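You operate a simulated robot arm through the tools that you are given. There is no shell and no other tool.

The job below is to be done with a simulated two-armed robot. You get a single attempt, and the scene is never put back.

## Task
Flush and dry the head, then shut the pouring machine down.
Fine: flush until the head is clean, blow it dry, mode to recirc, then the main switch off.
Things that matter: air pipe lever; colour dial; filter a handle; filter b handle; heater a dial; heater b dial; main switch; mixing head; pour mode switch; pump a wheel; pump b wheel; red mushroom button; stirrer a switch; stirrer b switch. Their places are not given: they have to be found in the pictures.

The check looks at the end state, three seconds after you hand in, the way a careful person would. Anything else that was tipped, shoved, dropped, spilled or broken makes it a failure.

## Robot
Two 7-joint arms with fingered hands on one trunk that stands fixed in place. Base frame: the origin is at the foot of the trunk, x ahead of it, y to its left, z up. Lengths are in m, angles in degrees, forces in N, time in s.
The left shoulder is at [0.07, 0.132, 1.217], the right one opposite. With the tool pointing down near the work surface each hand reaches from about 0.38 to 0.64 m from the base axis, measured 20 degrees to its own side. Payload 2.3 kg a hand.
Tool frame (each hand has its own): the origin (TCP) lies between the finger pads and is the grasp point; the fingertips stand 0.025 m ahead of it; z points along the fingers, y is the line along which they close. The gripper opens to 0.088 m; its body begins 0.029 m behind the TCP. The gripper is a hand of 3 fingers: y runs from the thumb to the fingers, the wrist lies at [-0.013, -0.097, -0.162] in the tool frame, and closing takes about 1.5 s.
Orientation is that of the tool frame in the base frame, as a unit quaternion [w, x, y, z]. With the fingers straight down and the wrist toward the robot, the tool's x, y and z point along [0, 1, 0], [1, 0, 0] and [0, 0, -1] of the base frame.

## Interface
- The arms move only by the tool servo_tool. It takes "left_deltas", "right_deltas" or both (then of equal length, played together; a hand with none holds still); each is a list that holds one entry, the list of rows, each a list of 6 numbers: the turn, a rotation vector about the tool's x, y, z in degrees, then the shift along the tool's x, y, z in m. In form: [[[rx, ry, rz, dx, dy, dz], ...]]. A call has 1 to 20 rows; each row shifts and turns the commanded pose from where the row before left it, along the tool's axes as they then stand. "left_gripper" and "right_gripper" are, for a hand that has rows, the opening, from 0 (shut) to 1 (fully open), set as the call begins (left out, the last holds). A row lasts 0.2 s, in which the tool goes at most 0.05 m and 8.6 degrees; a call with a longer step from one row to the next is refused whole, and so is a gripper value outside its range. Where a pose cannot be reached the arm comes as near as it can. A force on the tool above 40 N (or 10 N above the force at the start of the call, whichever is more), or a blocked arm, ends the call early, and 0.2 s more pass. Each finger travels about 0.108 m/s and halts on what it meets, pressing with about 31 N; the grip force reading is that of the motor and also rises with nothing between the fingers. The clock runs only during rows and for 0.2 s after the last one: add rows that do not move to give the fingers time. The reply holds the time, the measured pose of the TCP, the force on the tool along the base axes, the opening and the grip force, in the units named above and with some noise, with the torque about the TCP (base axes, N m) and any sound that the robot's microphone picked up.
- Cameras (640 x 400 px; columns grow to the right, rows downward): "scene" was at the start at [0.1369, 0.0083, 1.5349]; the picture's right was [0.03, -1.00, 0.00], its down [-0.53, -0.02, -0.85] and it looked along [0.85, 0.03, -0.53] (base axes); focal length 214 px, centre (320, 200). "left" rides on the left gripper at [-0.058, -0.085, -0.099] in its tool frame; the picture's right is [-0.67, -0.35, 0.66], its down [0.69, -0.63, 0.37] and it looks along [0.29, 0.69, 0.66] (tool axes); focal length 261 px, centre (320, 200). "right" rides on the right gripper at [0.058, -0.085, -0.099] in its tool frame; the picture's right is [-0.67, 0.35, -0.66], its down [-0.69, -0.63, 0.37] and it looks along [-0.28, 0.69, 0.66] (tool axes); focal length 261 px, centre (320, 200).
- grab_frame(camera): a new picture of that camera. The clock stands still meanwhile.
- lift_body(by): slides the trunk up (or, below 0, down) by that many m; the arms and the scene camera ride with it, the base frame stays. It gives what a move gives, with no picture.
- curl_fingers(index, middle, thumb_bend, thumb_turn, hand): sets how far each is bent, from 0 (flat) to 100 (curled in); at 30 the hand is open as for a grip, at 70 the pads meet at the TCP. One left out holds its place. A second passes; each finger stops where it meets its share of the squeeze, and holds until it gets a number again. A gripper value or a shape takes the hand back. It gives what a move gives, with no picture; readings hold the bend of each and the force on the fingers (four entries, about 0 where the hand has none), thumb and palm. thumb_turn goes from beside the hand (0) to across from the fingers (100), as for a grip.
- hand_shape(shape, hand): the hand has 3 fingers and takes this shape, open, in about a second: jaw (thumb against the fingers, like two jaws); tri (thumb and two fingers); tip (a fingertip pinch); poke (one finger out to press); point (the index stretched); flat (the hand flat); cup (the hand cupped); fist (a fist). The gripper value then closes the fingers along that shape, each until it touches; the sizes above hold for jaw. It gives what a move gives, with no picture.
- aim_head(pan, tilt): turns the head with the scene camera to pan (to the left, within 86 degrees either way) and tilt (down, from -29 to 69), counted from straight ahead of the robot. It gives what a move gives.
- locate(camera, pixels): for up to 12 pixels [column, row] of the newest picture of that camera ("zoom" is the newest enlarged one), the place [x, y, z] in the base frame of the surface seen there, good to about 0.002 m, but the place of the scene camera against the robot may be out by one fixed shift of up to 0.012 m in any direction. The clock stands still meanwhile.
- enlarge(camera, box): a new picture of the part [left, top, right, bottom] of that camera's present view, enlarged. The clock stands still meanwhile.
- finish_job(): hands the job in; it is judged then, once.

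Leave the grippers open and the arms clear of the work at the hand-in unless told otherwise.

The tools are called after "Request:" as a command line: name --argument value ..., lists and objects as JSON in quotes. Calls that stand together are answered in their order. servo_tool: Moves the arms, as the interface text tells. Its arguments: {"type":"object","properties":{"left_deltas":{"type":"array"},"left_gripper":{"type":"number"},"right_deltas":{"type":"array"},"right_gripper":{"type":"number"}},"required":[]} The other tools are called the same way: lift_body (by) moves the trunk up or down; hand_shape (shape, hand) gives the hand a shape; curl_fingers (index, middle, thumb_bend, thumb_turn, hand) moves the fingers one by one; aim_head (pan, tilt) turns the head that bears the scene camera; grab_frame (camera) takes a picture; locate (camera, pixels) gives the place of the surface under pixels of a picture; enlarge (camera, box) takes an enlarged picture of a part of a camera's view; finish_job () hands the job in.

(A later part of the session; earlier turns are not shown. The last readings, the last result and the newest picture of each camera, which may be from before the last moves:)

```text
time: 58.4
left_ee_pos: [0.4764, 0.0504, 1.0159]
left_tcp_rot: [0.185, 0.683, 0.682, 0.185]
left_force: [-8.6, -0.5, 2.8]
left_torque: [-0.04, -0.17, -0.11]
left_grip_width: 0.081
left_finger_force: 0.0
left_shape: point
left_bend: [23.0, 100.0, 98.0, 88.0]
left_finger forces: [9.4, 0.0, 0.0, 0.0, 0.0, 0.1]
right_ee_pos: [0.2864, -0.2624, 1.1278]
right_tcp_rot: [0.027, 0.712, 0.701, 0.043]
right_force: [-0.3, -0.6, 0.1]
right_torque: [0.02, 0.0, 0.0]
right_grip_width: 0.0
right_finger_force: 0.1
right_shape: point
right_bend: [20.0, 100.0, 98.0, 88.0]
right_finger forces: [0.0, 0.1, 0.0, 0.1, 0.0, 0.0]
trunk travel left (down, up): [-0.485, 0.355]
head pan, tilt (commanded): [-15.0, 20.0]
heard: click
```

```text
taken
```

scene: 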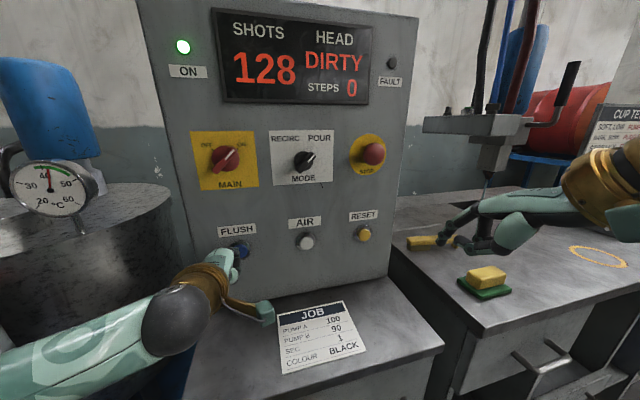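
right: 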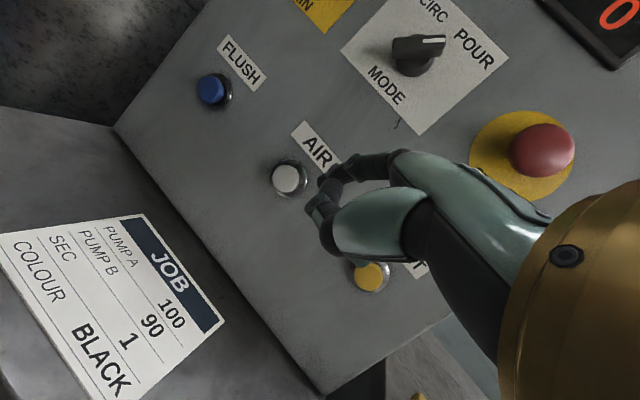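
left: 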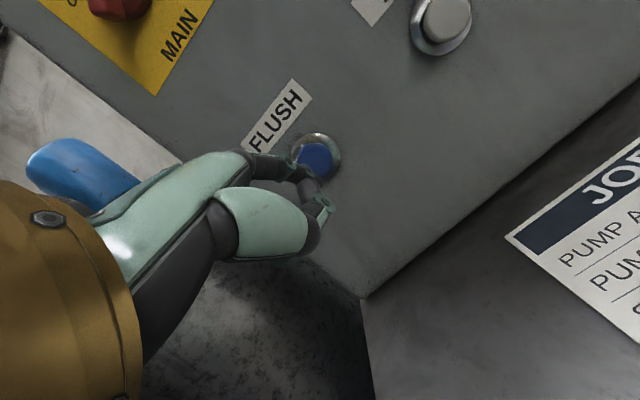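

A click was heard at about 9 N. The display still shows DIRTY / STEPS 0. I'll zoom on the nozzle and hold the button about 1 s to see whether it flows and counts.

Request:
enlarge --camera "scene" --box '[420, 90, 620, 260]'

Request:
servo_tool --left_deltas '[[[0, 0, 0, 0, 0, 0], [0, 0, 0, 0, 0, 0], [0, 0, 0, 0, 0, 0], [0, 0, 0, 0, 0, 0]]]'

Request:
grab_frame --camera "scene"

```text
2.35 times, centred on (520, 175) of scene
```

zoom: 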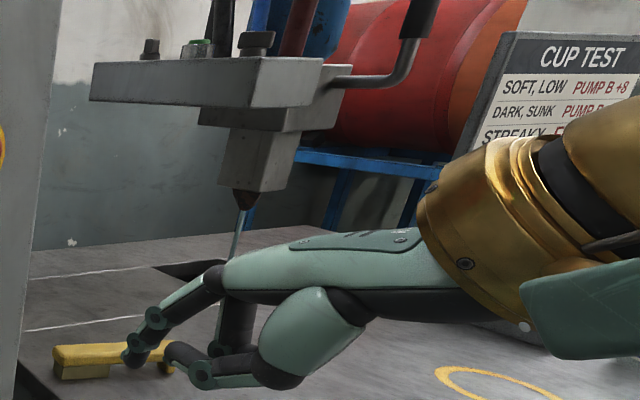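

```text
time: 59.4
left_ee_pos: [0.4763, 0.0516, 1.0137]
left_tcp_rot: [0.185, 0.682, 0.683, 0.186]
left_force: [-8.0, -1.1, 3.6]
left_torque: [-0.01, -0.21, -0.11]
left_grip_width: 0.0805
left_finger_force: 0.1
left_shape: point
left_bend: [24.0, 100.0, 98.0, 88.0]
left_finger forces: [9.1, 0.0, 0.0, 0.0, 0.0, 0.0]
right_ee_pos: [0.2867, -0.2624, 1.1296]
right_tcp_rot: [0.026, 0.712, 0.701, 0.042]
right_force: [0.8, -0.2, -0.8]
right_torque: [0.0, 0.0, 0.0]
right_grip_width: 0.0001
right_finger_force: 0.1
right_shape: point
right_bend: [20.0, 100.0, 98.0, 88.0]
right_finger forces: [0.0, 0.1, 0.0, 0.1, 0.0, 0.0]
trunk travel left (down, up): [-0.485, 0.355]
head pan, tilt (commanded): [-15.0, 20.0]
```

```text
taken
```

scene: 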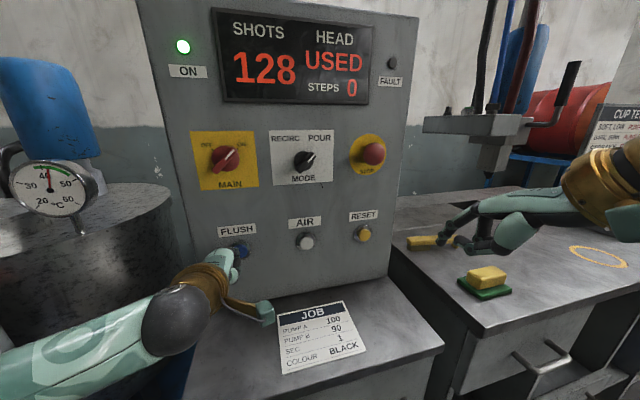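

The nozzle was streaming and the display now reads HEAD USED, with STEPS still 0, so flushing works. I'll check whether the stream is still running while held and hold a bit longer.

Request:
servo_tool --left_deltas '[[[0, 0, 0, 0, 0, 0], [0, 0, 0, 0, 0, 0], [0, 0, 0, 0, 0, 0], [0, 0, 0, 0, 0, 0], [0, 0, 0, 0, 0, 0]]]'

Request:
grab_frame --camera "scene"

Request:
enlarge --camera "scene" --box '[420, 90, 540, 260]'

```text
time: 60.6
left_ee_pos: [0.4756, 0.0516, 1.0155]
left_tcp_rot: [0.184, 0.683, 0.683, 0.185]
left_force: [-7.3, -1.1, 2.5]
left_torque: [-0.01, -0.23, -0.13]
left_grip_width: 0.0805
left_finger_force: 0.0
left_shape: point
left_bend: [24.0, 100.0, 98.0, 88.0]
left_finger forces: [8.3, 0.0, 0.0, 0.1, 0.0, 0.0]
right_ee_pos: [0.2874, -0.2619, 1.1285]
right_tcp_rot: [0.026, 0.712, 0.7, 0.042]
right_force: [-0.9, 0.3, -0.5]
right_torque: [-0.04, -0.01, -0.02]
right_grip_width: 0.0
right_finger_force: 0.1
right_shape: point
right_bend: [20.0, 100.0, 98.0, 88.0]
right_finger forces: [0.0, 0.0, 0.0, 0.1, 0.1, 0.0]
trunk travel left (down, up): [-0.485, 0.355]
head pan, tilt (commanded): [-15.0, 20.0]
```

```text
taken
```

scene: 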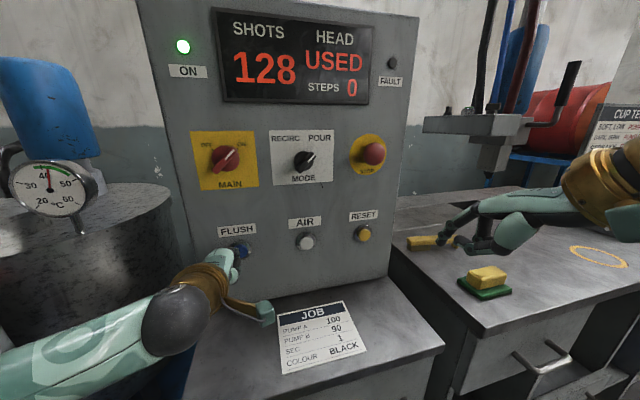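

```text
2.35 times, centred on (480, 175) of scene
```

zoom: 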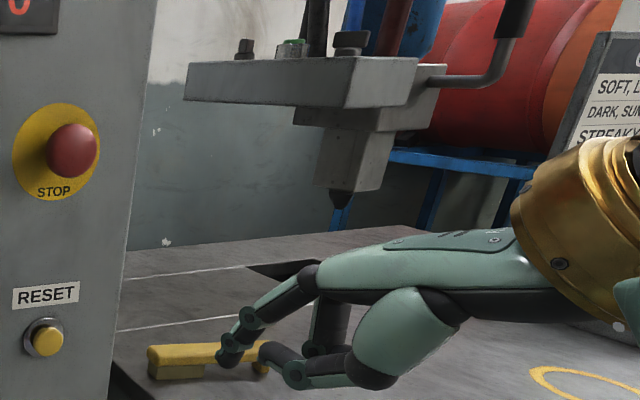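

The burst has ended though the button is still held, so each press gives one burst. I'll release (back 2 cm), press again, and hold about 1.2 s.

Request:
servo_tool --left_deltas '[[[0, 0, 0, 0, -0.00866, -0.005], [0, 0, 0, 0, -0.00866, -0.005], [0, 0, 0, 0, 0, 0], [0, 0, 0, 0, 0.00866, 0.005], [0, 0, 0, 0, 0.00866, 0.005], [0, 0, 0, 0, 0, 0], [0, 0, 0, 0, 0, 0], [0, 0, 0, 0, 0, 0], [0, 0, 0, 0, 0, 0], [0, 0, 0, 0, 0, 0], [0, 0, 0, 0, 0, 0]]]'

Request:
grab_frame --camera "scene"

```text
time: 63.0
left_ee_pos: [0.4778, 0.0506, 1.0132]
left_tcp_rot: [0.184, 0.683, 0.683, 0.184]
left_force: [-6.4, 1.7, 0.8]
left_torque: [0.03, -0.06, -0.09]
left_grip_width: 0.0804
left_finger_force: 0.1
left_shape: point
left_bend: [24.0, 100.0, 98.0, 88.0]
left_finger forces: [6.1, 0.0, 0.0, 0.0, 0.0, 0.1]
right_ee_pos: [0.2863, -0.2629, 1.1274]
right_tcp_rot: [0.025, 0.712, 0.7, 0.043]
right_force: [-0.4, -0.7, 0.5]
right_torque: [0.02, 0.03, 0.01]
right_grip_width: 0.0
right_finger_force: 0.2
right_shape: point
right_bend: [20.0, 100.0, 98.0, 88.0]
right_finger forces: [0.0, 0.0, 0.1, 0.0, 0.0, 0.1]
trunk travel left (down, up): [-0.485, 0.355]
head pan, tilt (commanded): [-15.0, 20.0]
heard: click
```

```text
taken
```

scene: 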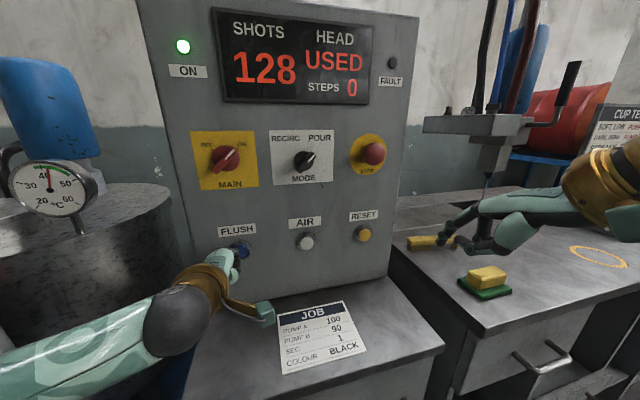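

Another click; the burst seems to be still running and the display still reads USED. I'll wait a little and look again.

Request:
servo_tool --left_deltas '[[[0, 0, 0, 0, 0, 0], [0, 0, 0, 0, 0, 0], [0, 0, 0, 0, 0, 0], [0, 0, 0, 0, 0, 0]]]'

Request:
grab_frame --camera "scene"

Request:
enlarge --camera "scene" --box '[420, 90, 540, 260]'

```text
time: 64.0
left_ee_pos: [0.478, 0.0517, 1.0127]
left_tcp_rot: [0.184, 0.683, 0.683, 0.183]
left_force: [-6.5, 0.6, 0.0]
left_torque: [-0.02, -0.08, -0.04]
left_grip_width: 0.081
left_finger_force: 0.1
left_shape: point
left_bend: [25.0, 100.0, 98.0, 88.0]
left_finger forces: [6.0, 0.0, 0.0, 0.1, 0.0, 0.1]
right_ee_pos: [0.2887, -0.2607, 1.1268]
right_tcp_rot: [0.025, 0.712, 0.701, 0.041]
right_force: [-0.7, 0.6, 0.3]
right_torque: [0.02, -0.01, -0.01]
right_grip_width: 0.0001
right_finger_force: 0.1
right_shape: point
right_bend: [20.0, 100.0, 98.0, 88.0]
right_finger forces: [0.1, 0.0, 0.0, 0.1, 0.1, 0.0]
trunk travel left (down, up): [-0.485, 0.355]
head pan, tilt (commanded): [-15.0, 20.0]
```

```text
taken
```

scene: 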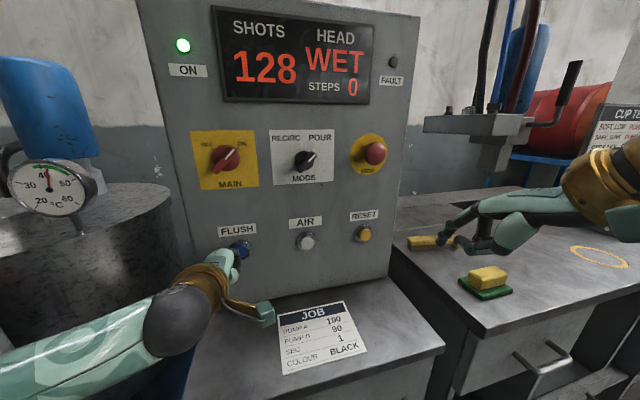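

```text
2.35 times, centred on (480, 175) of scene
```

zoom: 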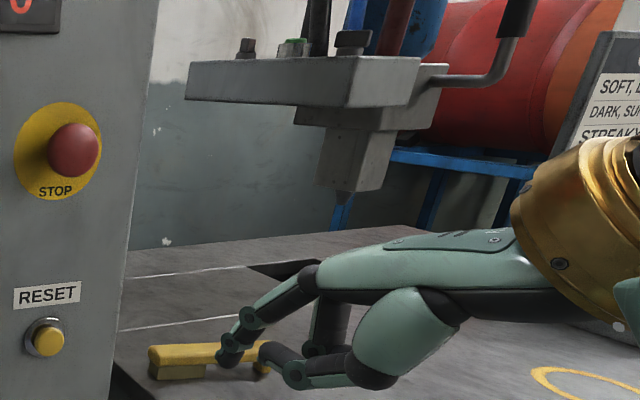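

HEAD now reads WET and the nozzle looks clean, so flushing is done: two bursts took it DIRTY → USED → WET. I'll back the left hand straight off and to the left, and pitch the right hand up about 25° ready for AIR.

Request:
servo_tool --left_deltas '[[[0, 0, 0, 0, -0.0346, -0.02], [0, 0, 0, 0, -0.0346, -0.02], [0, 0, 0, 0.04, 0, 0], [0, 0, 0, 0.04, 0, 0], [0, 0, 0, 0, 0, 0]]]' --right_deltas '[[[-8.2, 0, 0, 0, 0, 0], [-8.2, 0, 0, 0, 0, 0], [-8.2, 0, 0, 0, 0, 0], [0, 0, 0, 0, 0, 0], [0, 0, 0, 0, 0, 0]]]'

Request:
grab_frame --camera "scene"

Request:
grab_frame --camera "right"

```text
time: 65.2
left_ee_pos: [0.4013, 0.1316, 1.0094]
left_tcp_rot: [0.183, 0.683, 0.683, 0.184]
left_force: [-0.2, 0.7, 0.6]
left_torque: [0.06, 0.0, -0.04]
left_grip_width: 0.0806
left_finger_force: 0.0
left_shape: point
left_bend: [20.0, 100.0, 98.0, 88.0]
left_finger forces: [0.0, 0.0, 0.0, 0.0, 0.1, 0.1]
right_ee_pos: [0.2915, -0.2625, 1.1266]
right_tcp_rot: [0.176, 0.691, 0.675, 0.189]
right_force: [-0.2, -0.7, 1.0]
right_torque: [-0.01, 0.01, 0.02]
right_grip_width: 0.0001
right_finger_force: 0.1
right_shape: point
right_bend: [20.0, 100.0, 98.0, 88.0]
right_finger forces: [0.1, 0.0, 0.0, 0.1, 0.0, 0.0]
trunk travel left (down, up): [-0.485, 0.355]
head pan, tilt (commanded): [-15.0, 20.0]
```

```text
taken
```

scene: 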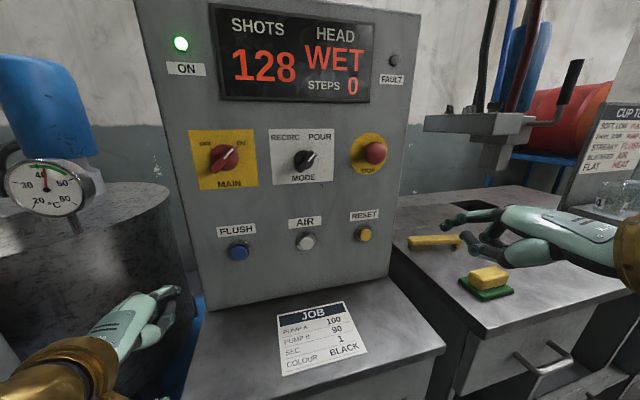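

```text
taken
```

right: 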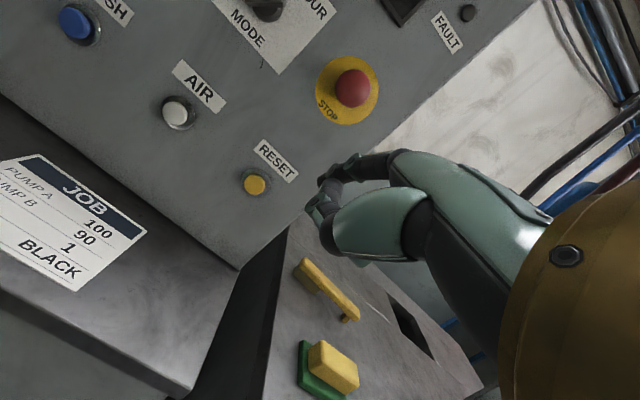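

Both hands moved cleanly and the display holds WET. I'll confirm the AIR button's centre with the right camera (177,113) before moving.

Request:
locate --camera "right" --pixels '[[177, 113], [170, 108], [184, 119], [172, 120], [182, 105], [256, 184], [322, 172]]'

Request:
servo_tool --right_deltas '[[[0, 0, 0, 0.02528, 0.01042, 0.02898], [0, 0, 0, 0.02528, 0.01042, 0.02898], [0, 0, 0, 0.02528, 0.01042, 0.02898], [0, 0, 0, 0.02528, 0.01042, 0.02898], [0, 0, 0, 0.02528, 0.01042, 0.02898], [0, 0, 0, 0.02528, 0.01042, 0.02898], [0, 0, 0, 0, 0, 0]]]'

Request:
grab_frame --camera "scene"

Request:
grab_frame --camera "right"

```text
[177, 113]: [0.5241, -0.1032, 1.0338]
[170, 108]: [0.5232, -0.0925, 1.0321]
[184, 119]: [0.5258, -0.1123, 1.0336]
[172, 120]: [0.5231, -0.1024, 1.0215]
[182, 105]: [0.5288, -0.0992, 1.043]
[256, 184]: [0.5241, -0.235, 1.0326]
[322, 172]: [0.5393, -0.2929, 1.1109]
```

```text
time: 66.8
left_ee_pos: [0.401, 0.1322, 1.0113]
left_tcp_rot: [0.183, 0.683, 0.683, 0.183]
left_force: [0.4, -0.8, 0.4]
left_torque: [-0.04, -0.01, 0.0]
left_grip_width: 0.0807
left_finger_force: 0.0
left_shape: point
left_bend: [20.0, 100.0, 98.0, 88.0]
left_finger forces: [0.0, 0.1, 0.0, 0.0, 0.0, 0.0]
right_ee_pos: [0.4371, -0.1116, 1.0113]
right_tcp_rot: [0.176, 0.69, 0.676, 0.19]
right_force: [0.4, -0.1, 0.3]
right_torque: [-0.02, -0.01, -0.02]
right_grip_width: 0.0
right_finger_force: 0.3
right_shape: point
right_bend: [20.0, 100.0, 98.0, 88.0]
right_finger forces: [0.0, 0.0, 0.0, 0.0, 0.0, 0.0]
trunk travel left (down, up): [-0.485, 0.355]
head pan, tilt (commanded): [-15.0, 20.0]
```

```text
taken
```

scene: 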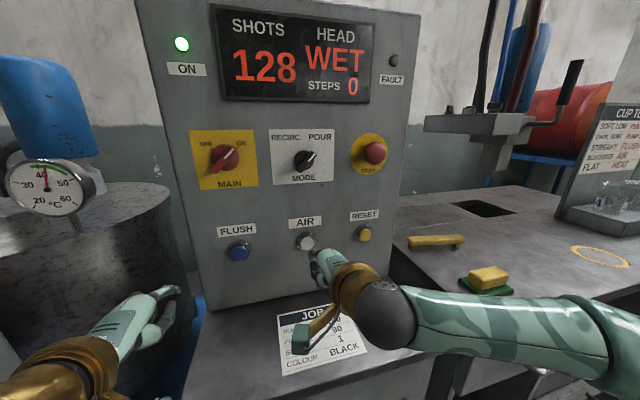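

```text
taken
```

right: 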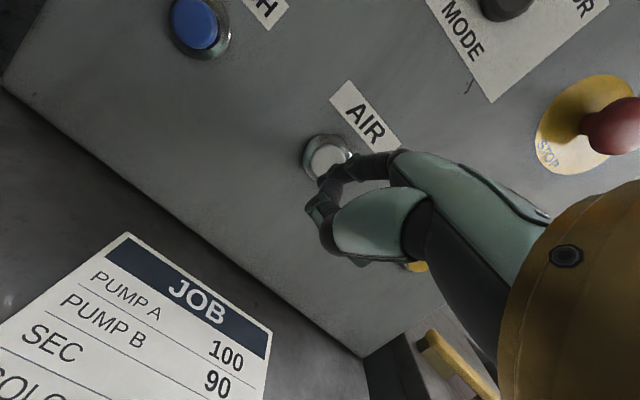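

The right index stands in front of AIR (tip ≈(0.488, -0.099, 1.033); button ≈(0.524, -0.101, 1.033)). I'm pressing AIR the same way and holding about 1 s.

Request:
servo_tool --right_deltas '[[[0, 0, 0, 0, 0.00866, 0.005], [0, 0, 0, 0, 0.00866, 0.005], [0, 0, 0, 0, 0.00866, 0.005], [0, 0, 0, 0, 0.0026, 0.0015], [0, 0, 0, 0, 0.0026, 0.0015], [0, 0, 0, 0, 0.0026, 0.0015], [0, 0, 0, 0, 0.0026, 0.0015], [0, 0, 0, 0, 0, 0], [0, 0, 0, 0, 0, 0], [0, 0, 0, 0, 0, 0], [0, 0, 0, 0, 0, 0]]]'

Request:
grab_frame --camera "scene"

```text
time: 69.2
left_ee_pos: [0.3995, 0.133, 1.0118]
left_tcp_rot: [0.184, 0.683, 0.682, 0.184]
left_force: [0.1, 0.7, -0.7]
left_torque: [0.01, -0.01, -0.04]
left_grip_width: 0.0805
left_finger_force: 0.1
left_shape: point
left_bend: [20.0, 100.0, 98.0, 88.0]
left_finger forces: [0.1, 0.0, 0.0, 0.0, 0.0, 0.0]
right_ee_pos: [0.4742, -0.1103, 1.0122]
right_tcp_rot: [0.177, 0.69, 0.676, 0.19]
right_force: [-6.2, 1.0, 1.0]
right_torque: [-0.01, -0.11, 0.13]
right_grip_width: 0.0805
right_finger_force: 0.1
right_shape: point
right_bend: [22.0, 100.0, 98.0, 88.0]
right_finger forces: [6.3, 0.0, 0.1, 0.0, 0.1, 0.1]
trunk travel left (down, up): [-0.485, 0.355]
head pan, tilt (commanded): [-15.0, 20.0]
heard: click
```

```text
taken
```

scene: 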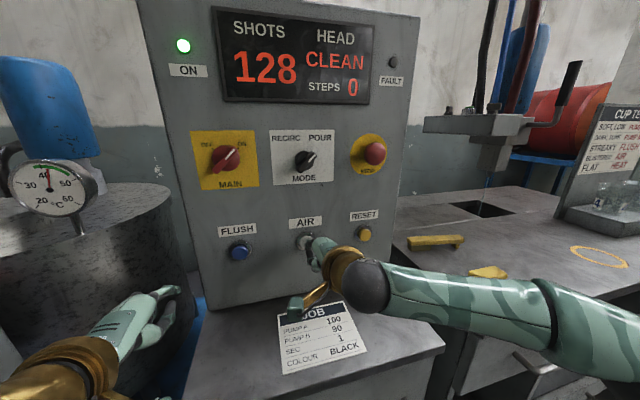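

HEAD now reads CLEAN after the air blow. I'll zoom in on the display, lamps and nozzle to be sure.

Request:
enlarge --camera "scene" --box '[140, 0, 430, 200]'

Request:
enlarge --camera "scene" --box '[420, 90, 560, 230]'

```text
2.00 times, centred on (285, 100) of scene
```

zoom: 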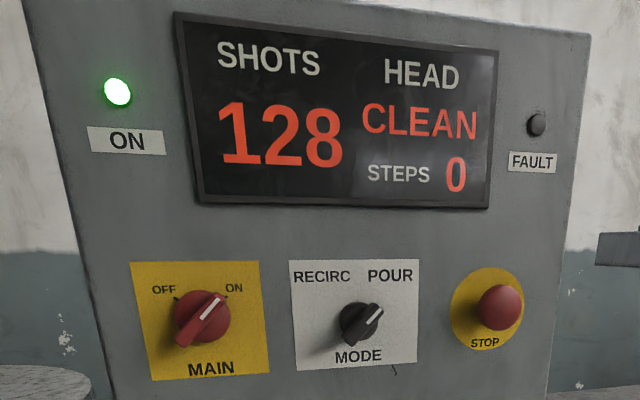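

```text
2.86 times, centred on (490, 160) of scene
```

zoom: 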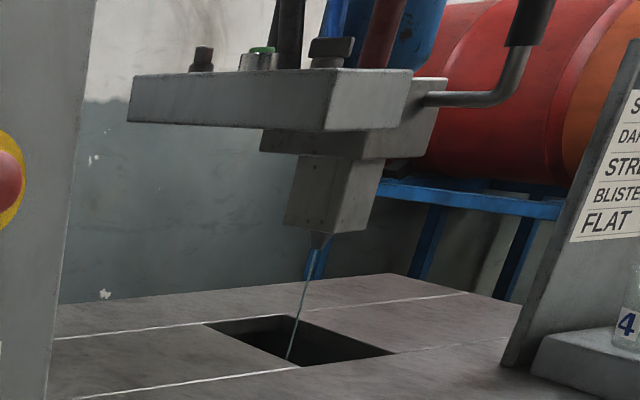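

CLEAN confirmed, FAULT dark; the last thin trickle goes down the hole. MODE is next. I'll retract the right finger straight back 6 cm and raise it in front of the MODE knob, keeping well left of and behind the red mushroom, then look closely at the knob.

Request:
servo_tool --right_deltas '[[[0, 0, 0, 0, -0.026, -0.015], [0, 0, 0, 0, -0.026, -0.015], [0, 0, 0, -0.004, 0.0125, -0.0217], [0, 0, 0, -0.004, 0.0125, -0.0217], [0, 0, 0, -0.004, 0.0125, -0.0217], [0, 0, 0, -0.004, 0.0125, -0.0217], [0, 0, 0, -0.004, 0.0125, -0.0217], [0, 0, 0, 0, 0, 0]]]'

Request:
grab_frame --camera "scene"

Request:
grab_frame --camera "right"

```text
time: 71.0
left_ee_pos: [0.4014, 0.1331, 1.0095]
left_tcp_rot: [0.183, 0.683, 0.683, 0.183]
left_force: [-0.1, 0.3, 0.5]
left_torque: [-0.01, 0.0, 0.01]
left_grip_width: 0.0809
left_finger_force: 0.0
left_shape: point
left_bend: [20.0, 100.0, 98.0, 88.0]
left_finger forces: [0.0, 0.0, 0.1, 0.0, 0.1, 0.0]
right_ee_pos: [0.4156, -0.1336, 1.1373]
right_tcp_rot: [0.175, 0.69, 0.676, 0.19]
right_force: [1.0, -0.4, 0.2]
right_torque: [0.0, 0.0, -0.01]
right_grip_width: 0.0805
right_finger_force: 0.0
right_shape: point
right_bend: [20.0, 100.0, 98.0, 88.0]
right_finger forces: [0.1, 0.0, 0.0, 0.1, 0.0, 0.0]
trunk travel left (down, up): [-0.485, 0.355]
head pan, tilt (commanded): [-15.0, 20.0]
```

```text
taken
```

scene: 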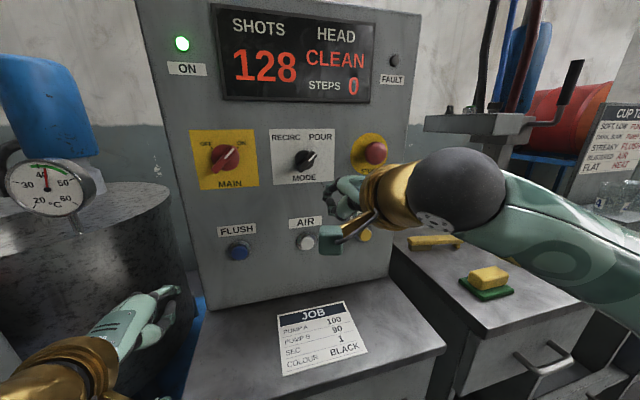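

```text
taken
```

right: 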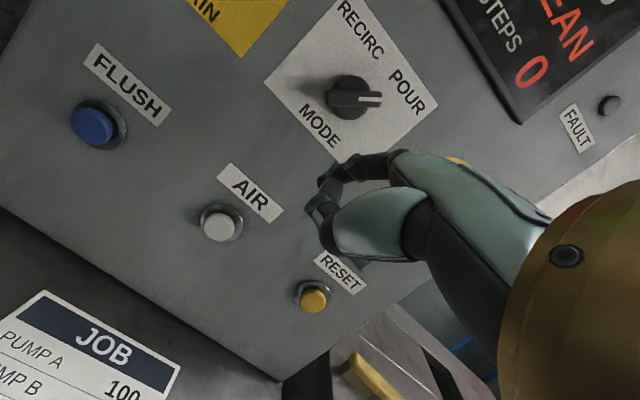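

Request:
enlarge --camera "right" --box '[280, 40, 440, 150]'

Request:
enlarge --camera "scene" --box '[180, 120, 400, 210]'

```text
3.64 times, centred on (360, 95) of right
```

zoom: 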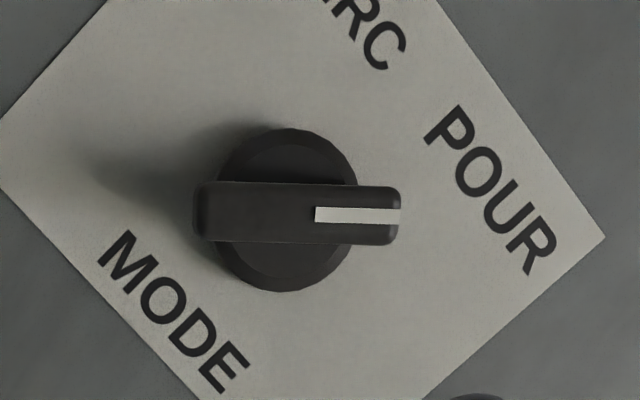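

```text
2.91 times, centred on (290, 165) of scene
```

zoom: 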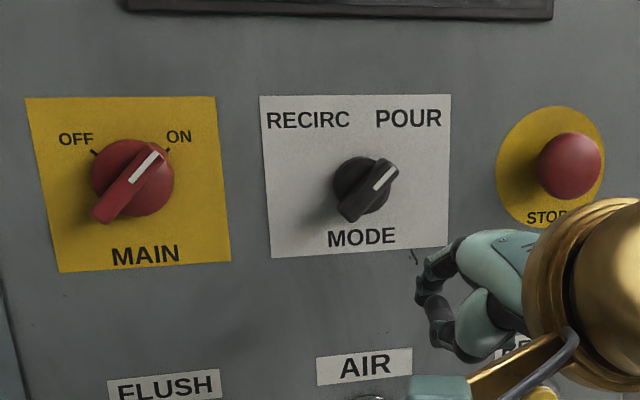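

Request:
locate --camera "right" --pixels '[[329, 98], [340, 98], [353, 98], [366, 98], [380, 97], [380, 102], [350, 85], [350, 113], [350, 77], [352, 119], [335, 110], [400, 60]]'

```text
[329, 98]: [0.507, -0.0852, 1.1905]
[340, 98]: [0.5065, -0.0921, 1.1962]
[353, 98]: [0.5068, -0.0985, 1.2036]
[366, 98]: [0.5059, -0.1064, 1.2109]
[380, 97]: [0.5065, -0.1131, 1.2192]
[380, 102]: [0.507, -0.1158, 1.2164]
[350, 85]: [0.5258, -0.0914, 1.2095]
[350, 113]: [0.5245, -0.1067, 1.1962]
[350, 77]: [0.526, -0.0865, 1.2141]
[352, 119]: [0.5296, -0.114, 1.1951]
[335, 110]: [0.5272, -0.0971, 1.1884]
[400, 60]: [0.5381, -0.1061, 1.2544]
```

The knob's bar runs from the lower left (y -0.085, z 1.190) to the upper right (y -0.116, z 1.218). Its front face is at x=0.5065, its axis at about (y -0.099, z 1.204), and its base disc is at x=0.5255. I'll turn it by pushing the bar end around with the fingertip. For that the finger should be level, so I pitch the right hand up 30° more and check reach.

Request:
servo_tool --right_deltas '[[[-7.5, 0, 0, 0, 0, 0], [-7.5, 0, 0, 0, 0, 0], [-7.5, 0, 0, 0, 0, 0], [-7.5, 0, 0, 0, 0, 0], [0, 0, 0, 0, 0, 0]]]'

Request:
grab_frame --camera "scene"

Request:
enlarge --camera "scene" --box '[240, 120, 440, 260]'

```text
time: 72.2
left_ee_pos: [0.401, 0.133, 1.0101]
left_tcp_rot: [0.183, 0.683, 0.683, 0.183]
left_force: [1.2, 0.4, -0.2]
left_torque: [-0.02, -0.02, 0.02]
left_grip_width: 0.0806
left_finger_force: 0.1
left_shape: point
left_bend: [20.0, 100.0, 98.0, 88.0]
left_finger forces: [0.0, 0.1, 0.0, 0.1, 0.0, 0.0]
right_ee_pos: [0.4142, -0.1324, 1.1368]
right_tcp_rot: [0.349, 0.621, 0.603, 0.358]
right_force: [0.4, -1.0, 1.1]
right_torque: [-0.03, 0.01, -0.03]
right_grip_width: 0.0806
right_finger_force: 0.1
right_shape: point
right_bend: [20.0, 100.0, 98.0, 88.0]
right_finger forces: [0.0, 0.0, 0.0, 0.0, 0.0, 0.0]
trunk travel left (down, up): [-0.485, 0.355]
head pan, tilt (commanded): [-15.0, 20.0]
```

```text
taken
```

scene: 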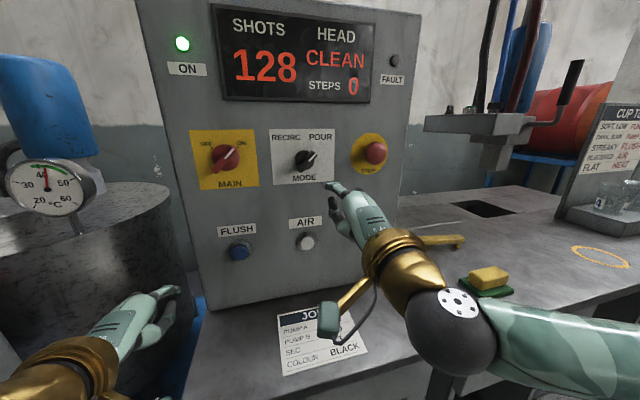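

```text
2.86 times, centred on (340, 190) of scene
```

zoom: 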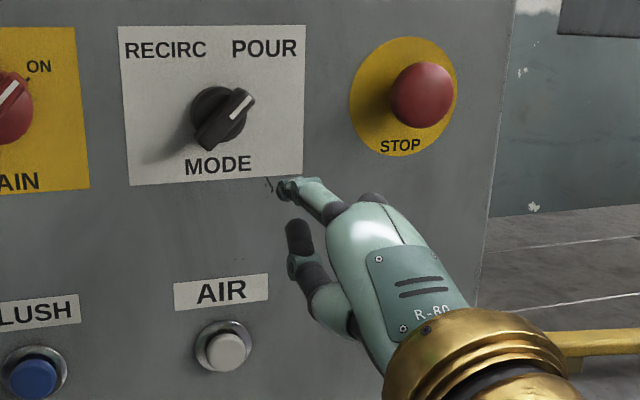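

The level posture is reached. I'll check the fingertip against the knob in the same zoom picture: tip (284,190), knob bar (250,95)–(207,140).

Request:
locate --camera "zoom" --pixels '[[283, 191], [288, 185], [300, 184], [320, 200], [248, 96], [240, 102], [222, 120], [205, 140], [232, 90], [425, 95]]'

```text
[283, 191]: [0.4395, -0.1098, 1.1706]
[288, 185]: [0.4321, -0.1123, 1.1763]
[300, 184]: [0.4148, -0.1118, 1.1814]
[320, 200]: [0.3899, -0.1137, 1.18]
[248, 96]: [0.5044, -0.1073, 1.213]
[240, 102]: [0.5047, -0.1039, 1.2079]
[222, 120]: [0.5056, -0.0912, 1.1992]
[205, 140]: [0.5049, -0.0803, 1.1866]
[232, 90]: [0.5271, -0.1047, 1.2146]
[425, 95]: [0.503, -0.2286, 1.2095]
```

Request:
locate --camera "zoom" --pixels '[[292, 268], [290, 235], [300, 225], [315, 290], [300, 255], [380, 197]]'

Request:
servo_tool --right_deltas '[[[0, 0, 0, -0.001, 0.0196, 0.006], [0, 0, 0, -0.001, 0.0196, 0.006], [0, 0, 0, 0, 0, 0]]]'

Request:
enlarge --camera "scene" --box '[240, 110, 400, 220]'

Request:
grab_frame --camera "right"

```text
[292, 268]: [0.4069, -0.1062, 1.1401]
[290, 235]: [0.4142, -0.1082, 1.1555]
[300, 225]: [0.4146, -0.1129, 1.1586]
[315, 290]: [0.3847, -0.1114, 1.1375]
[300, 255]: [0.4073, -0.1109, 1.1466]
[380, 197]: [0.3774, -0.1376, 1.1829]
```

```text
time: 73.0
left_ee_pos: [0.4011, 0.133, 1.01]
left_tcp_rot: [0.182, 0.682, 0.684, 0.184]
left_force: [0.5, -0.1, -0.9]
left_torque: [-0.05, -0.01, 0.05]
left_grip_width: 0.0806
left_finger_force: 0.0
left_shape: point
left_bend: [20.0, 100.0, 98.0, 88.0]
left_finger forces: [0.0, 0.0, 0.1, 0.0, 0.0, 0.1]
right_ee_pos: [0.4443, -0.1357, 1.1653]
right_tcp_rot: [0.349, 0.622, 0.603, 0.357]
right_force: [0.8, -0.8, -0.7]
right_torque: [-0.02, 0.0, 0.0]
right_grip_width: 0.0806
right_finger_force: 0.1
right_shape: point
right_bend: [20.0, 100.0, 98.0, 88.0]
right_finger forces: [0.0, 0.0, 0.0, 0.0, 0.0, 0.0]
trunk travel left (down, up): [-0.485, 0.355]
head pan, tilt (commanded): [-15.0, 20.0]
```

```text
3.64 times, centred on (320, 165) of scene
```

zoom: 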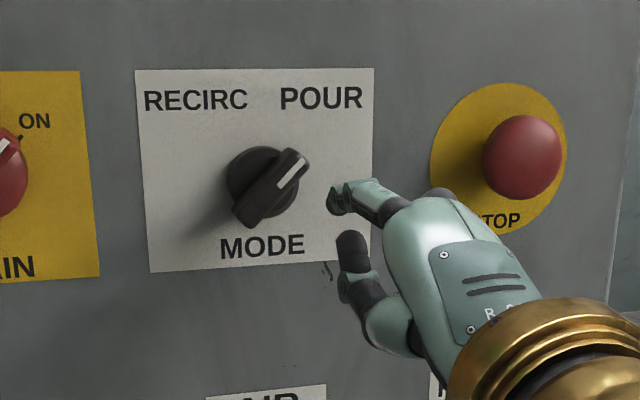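

```text
taken
```

right: 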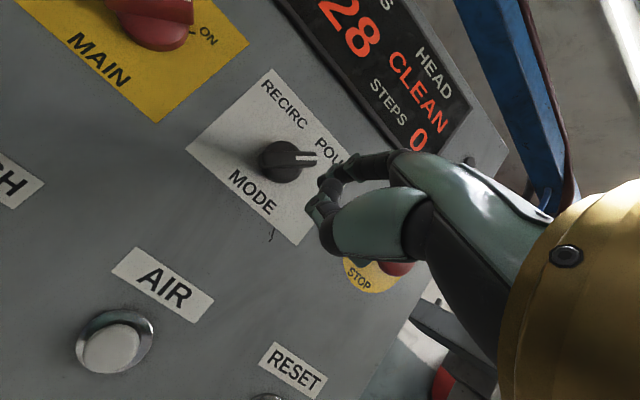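

The tip is now right of the knob. I'll check how far the hand's right side (knuckle near (440,193)) is from the red mushroom before going in.

Request:
locate --camera "zoom" --pixels '[[440, 193], [458, 205], [480, 215], [333, 205], [333, 195], [345, 185], [521, 158], [490, 155], [303, 155], [240, 215], [268, 188], [262, 150]]'

```text
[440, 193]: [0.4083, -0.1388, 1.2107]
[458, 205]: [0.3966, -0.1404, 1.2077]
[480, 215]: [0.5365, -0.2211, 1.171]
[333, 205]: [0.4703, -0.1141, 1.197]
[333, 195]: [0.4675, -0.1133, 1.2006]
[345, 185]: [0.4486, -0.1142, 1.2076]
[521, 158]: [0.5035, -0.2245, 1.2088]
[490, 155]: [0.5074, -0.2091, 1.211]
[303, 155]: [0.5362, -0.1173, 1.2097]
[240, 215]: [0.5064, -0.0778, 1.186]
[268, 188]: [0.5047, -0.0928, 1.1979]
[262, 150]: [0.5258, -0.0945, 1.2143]
```

The hand's right side is at y≈-0.15, six centimetres clear of the mushroom. The fingertip's left side is about 2 cm right of the knob axis and level with it. I'm inserting the fingertip 4 cm forward beside the bar, to x≈0.516.

Request:
servo_tool --right_deltas '[[[0, 0, 0, 0.00016, 0.005, 0.00865], [0, 0, 0, 0.00016, 0.005, 0.00865], [0, 0, 0, 0.00016, 0.005, 0.00865], [0, 0, 0, 0.00016, 0.005, 0.00865], [0, 0, 0, 0, 0, 0]]]'

Request:
enlarge --camera "scene" --box '[240, 110, 400, 220]'

Request:
enlarge --camera "right" --box '[180, 60, 440, 260]'

```text
time: 74.2
left_ee_pos: [0.4014, 0.1333, 1.0106]
left_tcp_rot: [0.183, 0.683, 0.683, 0.184]
left_force: [0.3, -0.5, -0.2]
left_torque: [-0.01, 0.01, -0.01]
left_grip_width: 0.0808
left_finger_force: 0.0
left_shape: point
left_bend: [20.0, 100.0, 98.0, 88.0]
left_finger forces: [0.0, 0.0, 0.0, 0.0, 0.0, 0.0]
right_ee_pos: [0.486, -0.1345, 1.163]
right_tcp_rot: [0.348, 0.621, 0.604, 0.358]
right_force: [0.3, -0.6, -0.2]
right_torque: [-0.01, 0.0, 0.03]
right_grip_width: 0.0805
right_finger_force: 0.0
right_shape: point
right_bend: [20.0, 100.0, 98.0, 88.0]
right_finger forces: [0.0, 0.0, 0.1, 0.0, 0.0, 0.0]
trunk travel left (down, up): [-0.485, 0.355]
head pan, tilt (commanded): [-15.0, 20.0]
```

```text
3.64 times, centred on (320, 165) of scene
```

zoom: 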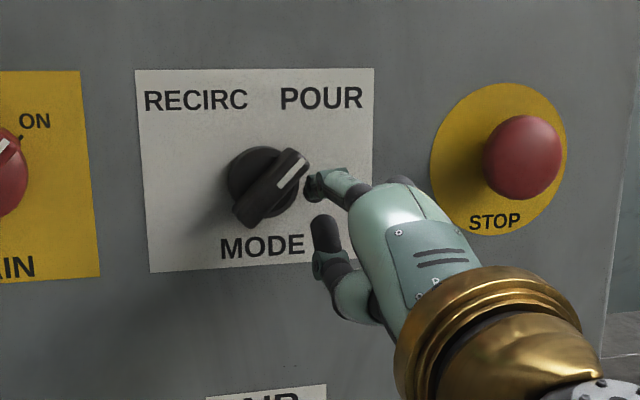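

```text
2.00 times, centred on (310, 160) of right
```

zoom: 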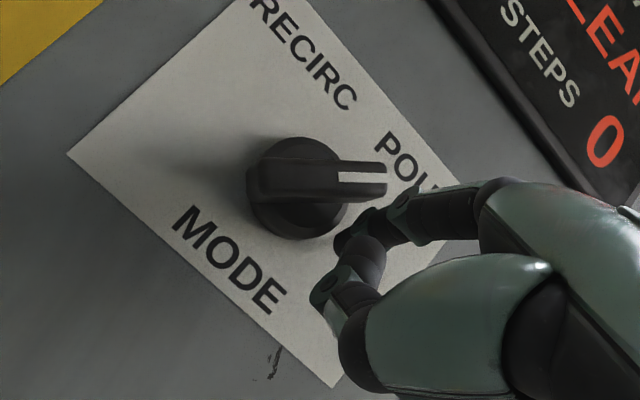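

The tip sits just to the lower right of the bar's pointer end. I'll push it counter-clockwise along an arc about the knob axis, first half now, watching force.

Request:
servo_tool --right_deltas '[[[0, 0, 0, 0.00465, 0.00195, -0.0012], [0, 0, 0, 0.00184, 0.00497, -0.0029], [0, 0, 0, 0.00352, 0.00432, -0.00255], [0, 0, 0, 0, 0, 0]]]'

Request:
enlarge --camera "scene" --box '[240, 110, 400, 220]'

```text
time: 75.2
left_ee_pos: [0.4015, 0.1313, 1.0106]
left_tcp_rot: [0.182, 0.684, 0.682, 0.183]
left_force: [0.5, -0.4, -0.4]
left_torque: [-0.02, 0.04, 0.03]
left_grip_width: 0.0805
left_finger_force: 0.0
left_shape: point
left_bend: [20.0, 100.0, 98.0, 88.0]
left_finger forces: [0.1, 0.1, 0.0, 0.0, 0.1, 0.1]
right_ee_pos: [0.4852, -0.1259, 1.1758]
right_tcp_rot: [0.348, 0.622, 0.603, 0.358]
right_force: [-1.3, -3.2, 0.3]
right_torque: [0.15, -0.05, -0.12]
right_grip_width: 0.0807
right_finger_force: 0.2
right_shape: point
right_bend: [21.0, 100.0, 98.0, 88.0]
right_finger forces: [3.1, 0.0, 0.0, 0.0, 0.0, 0.0]
trunk travel left (down, up): [-0.485, 0.355]
head pan, tilt (commanded): [-15.0, 20.0]
```

```text
3.64 times, centred on (320, 165) of scene
```

zoom: 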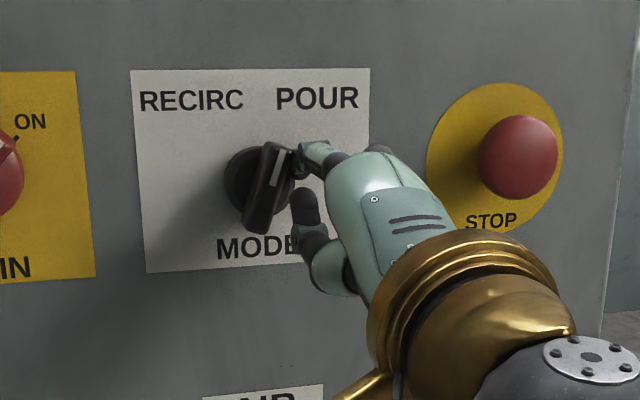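

The bar is turning: it's now nearly upright, at only about 3 N. I'll continue the arc over the top toward RECIRC.

Request:
servo_tool --right_deltas '[[[0, 0, 0, 0.00488, 0.00315, -0.0019], [0, 0, 0, 0.00584, 0.00157, -0.001], [0, 0, 0, 0.0061, 9e-05, -0.00016], [0, 0, 0, 0.00427, -0.00107, 0.00055], [0, 0, 0, 0, 0, 0]]]'

Request:
enlarge --camera "scene" --box '[240, 110, 400, 220]'

```text
time: 76.4
left_ee_pos: [0.3981, 0.132, 1.0109]
left_tcp_rot: [0.184, 0.682, 0.683, 0.186]
left_force: [-0.5, 0.2, 0.4]
left_torque: [0.01, 0.01, -0.03]
left_grip_width: 0.0805
left_finger_force: 0.1
left_shape: point
left_bend: [20.0, 100.0, 98.0, 88.0]
left_finger forces: [0.1, 0.1, 0.0, 0.1, 0.0, 0.0]
right_ee_pos: [0.4826, -0.1062, 1.1811]
right_tcp_rot: [0.349, 0.621, 0.603, 0.359]
right_force: [-5.6, -4.3, 2.0]
right_torque: [0.12, -0.31, -0.08]
right_grip_width: 0.0806
right_finger_force: 0.1
right_shape: point
right_bend: [19.0, 100.0, 98.0, 88.0]
right_finger forces: [6.7, 0.0, 0.0, 0.0, 0.0, 0.0]
trunk travel left (down, up): [-0.485, 0.355]
head pan, tilt (commanded): [-15.0, 20.0]
```

```text
3.64 times, centred on (320, 165) of scene
```

zoom: 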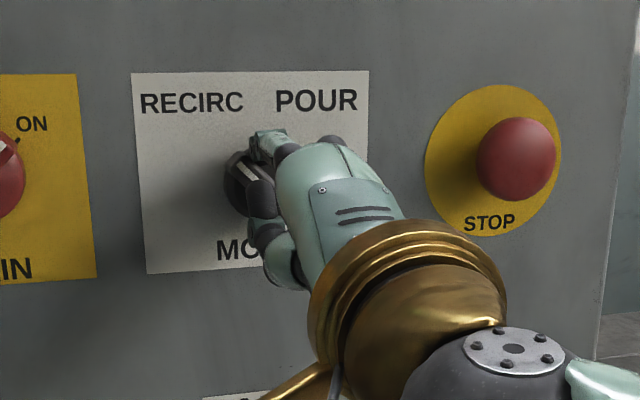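

Some force (about 7 N) now. I'll check how the bar stands from the right and left cameras.

Request:
enlarge --camera "right" --box '[180, 60, 440, 260]'

Request:
grab_frame --camera "left"

```text
2.00 times, centred on (310, 160) of right
```

zoom: 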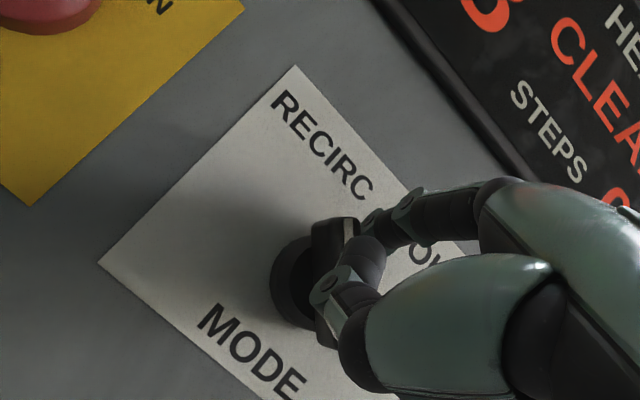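

```text
taken
```

left: 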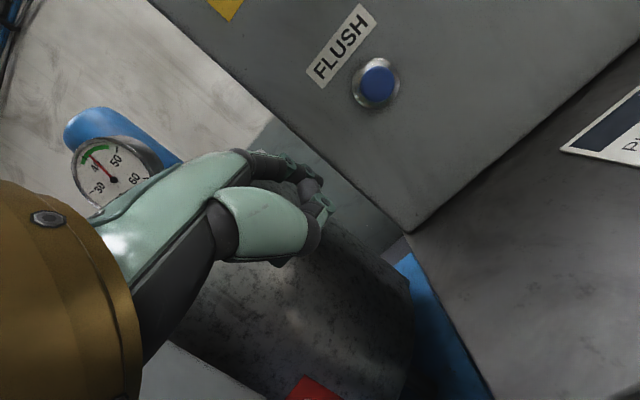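

In the right-camera picture the bar's white pointer now points to RECIRC (upper left), and the rising force was its end stop. I'll ease the finger off to the right and pull straight back 8 cm, then check the knob.

Request:
servo_tool --right_deltas '[[[0, 0, 0, -0.006, 0.0028, -0.0015], [0, 0, 0, -0.0003, -0.01, -0.0173], [0, 0, 0, -0.0003, -0.01, -0.0173], [0, 0, 0, -0.0003, -0.01, -0.0173], [0, 0, 0, -0.0003, -0.01, -0.0173], [0, 0, 0, -0.04, 0, 0], [0, 0, 0, -0.04, 0, 0], [0, 0, 0, 0, 0, 0]]]'

Request:
grab_frame --camera "scene"

Request:
enlarge --camera "scene" --box '[180, 110, 340, 220]'

```text
time: 78.2
left_ee_pos: [0.402, 0.1328, 1.0098]
left_tcp_rot: [0.184, 0.684, 0.682, 0.182]
left_force: [0.6, 1.1, -0.1]
left_torque: [0.02, -0.02, -0.04]
left_grip_width: 0.0806
left_finger_force: 0.1
left_shape: point
left_bend: [20.0, 100.0, 98.0, 88.0]
left_finger forces: [0.0, 0.0, 0.0, 0.0, 0.0, 0.0]
right_ee_pos: [0.4035, -0.1904, 1.1834]
right_tcp_rot: [0.349, 0.621, 0.604, 0.357]
right_force: [-0.2, -0.3, -0.2]
right_torque: [0.04, 0.01, 0.0]
right_grip_width: 0.0
right_finger_force: 0.0
right_shape: point
right_bend: [20.0, 100.0, 98.0, 88.0]
right_finger forces: [0.0, 0.1, 0.1, 0.1, 0.1, 0.0]
trunk travel left (down, up): [-0.485, 0.355]
head pan, tilt (commanded): [-15.0, 20.0]
```

```text
taken
```

scene: 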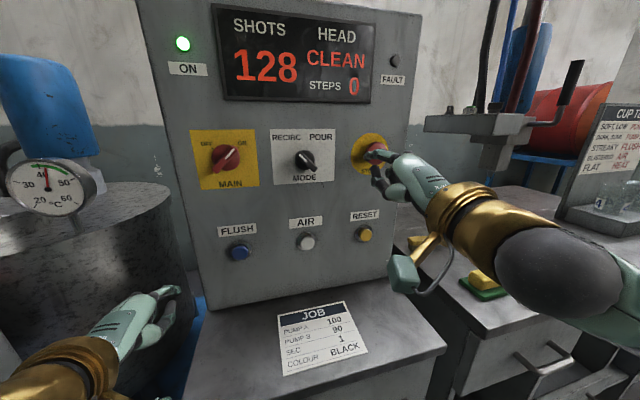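

```text
3.64 times, centred on (260, 165) of scene
```

zoom: 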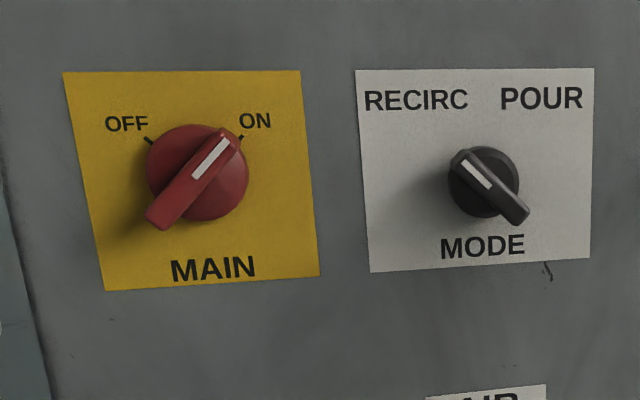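

MODE's white pointer is clearly on RECIRC; CLEAN still shows and FAULT is dark. Now MAIN. I'll draw the right hand back from the mushroom, and at the same time level the left hand (pitch up 30°) and raise it in front of the MAIN knob.

Request:
servo_tool --left_deltas '[[[-7.5, 0, 0, 0, 0, 0], [-7.5, 0, 0, 0, 0, 0], [-7.5, 0, 0, 0, 0, 0], [-7.5, 0, 0, 0, 0, 0], [0, 0, 0, -0.00825, 0.02815, -0.01625], [0, 0, 0, -0.00825, 0.02815, -0.01625], [0, 0, 0, -0.00825, 0.02815, -0.01625], [0, 0, 0, -0.00825, 0.02815, -0.01625], [0, 0, 0, 0, 0, 0]]]' --right_deltas '[[[0, 0, 0, -0.0051, -0.0036, -0.0065], [0, 0, 0, -0.0051, -0.0036, -0.0065], [0, 0, 0, -0.0051, -0.0036, -0.0065], [0, 0, 0, -0.0051, -0.0036, -0.0065], [0, 0, 0, -0.0051, -0.0036, -0.0065], [0, 0, 0, -0.0051, -0.0036, -0.0065], [0, 0, 0, -0.0051, -0.0036, -0.0065], [0, 0, 0, -0.0051, -0.0036, -0.0065], [0, 0, 0, 0, 0, 0]]]'

Request:
grab_frame --camera "scene"

Request:
grab_frame --camera "left"

```text
time: 80.2
left_ee_pos: [0.4119, 0.096, 1.1442]
left_tcp_rot: [0.354, 0.612, 0.613, 0.353]
left_force: [0.2, 0.4, 0.1]
left_torque: [0.01, 0.0, -0.01]
left_grip_width: 0.0806
left_finger_force: 0.1
left_shape: point
left_bend: [20.0, 100.0, 98.0, 88.0]
left_finger forces: [0.0, 0.0, 0.1, 0.0, 0.0, 0.0]
left hand out of reach, approached as far as the arm can: row 4
right_ee_pos: [0.3449, -0.2309, 1.182]
right_tcp_rot: [0.349, 0.621, 0.604, 0.357]
right_force: [0.3, 1.1, 0.4]
right_torque: [0.0, -0.01, -0.01]
right_grip_width: 0.0
right_finger_force: 0.1
right_shape: point
right_bend: [20.0, 100.0, 98.0, 88.0]
right_finger forces: [0.1, 0.2, 0.0, 0.0, 0.0, 0.0]
trunk travel left (down, up): [-0.485, 0.355]
head pan, tilt (commanded): [-15.0, 20.0]
```

```text
taken
```

scene: 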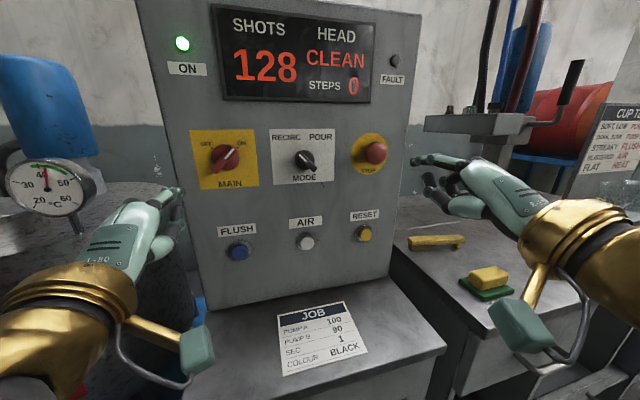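

```text
taken
```

left: 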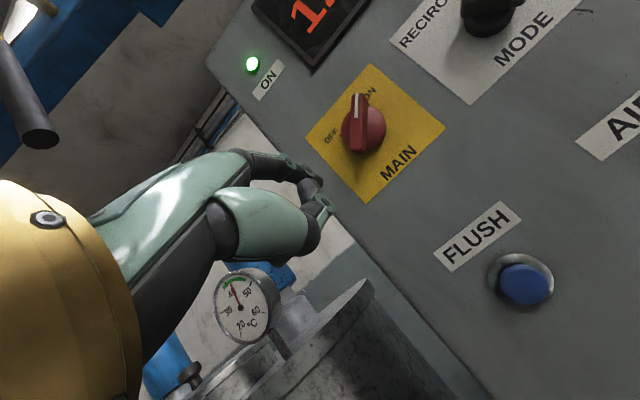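

Both hands are placed. Zooming on the MAIN knob in the left camera to locate the bar.

Request:
enlarge --camera "left" --box '[300, 60, 460, 210]'

Request:
locate --camera "left" --pixels '[[357, 97], [356, 110], [355, 122], [354, 135], [353, 148], [349, 122], [361, 122], [372, 125], [345, 130], [380, 125], [375, 145]]'

```text
2.67 times, centred on (380, 135) of left
```

zoom: 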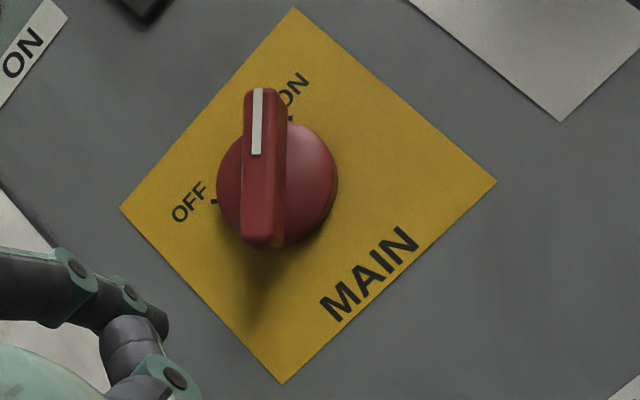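

```text
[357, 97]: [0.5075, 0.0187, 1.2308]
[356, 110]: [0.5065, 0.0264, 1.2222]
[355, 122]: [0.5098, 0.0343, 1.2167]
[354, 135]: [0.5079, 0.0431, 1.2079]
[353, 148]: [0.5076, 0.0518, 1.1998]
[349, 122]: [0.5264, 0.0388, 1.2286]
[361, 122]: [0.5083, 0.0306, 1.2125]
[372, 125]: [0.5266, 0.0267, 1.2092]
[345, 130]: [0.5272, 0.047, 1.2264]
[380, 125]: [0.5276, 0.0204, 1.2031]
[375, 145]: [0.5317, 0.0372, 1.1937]
```

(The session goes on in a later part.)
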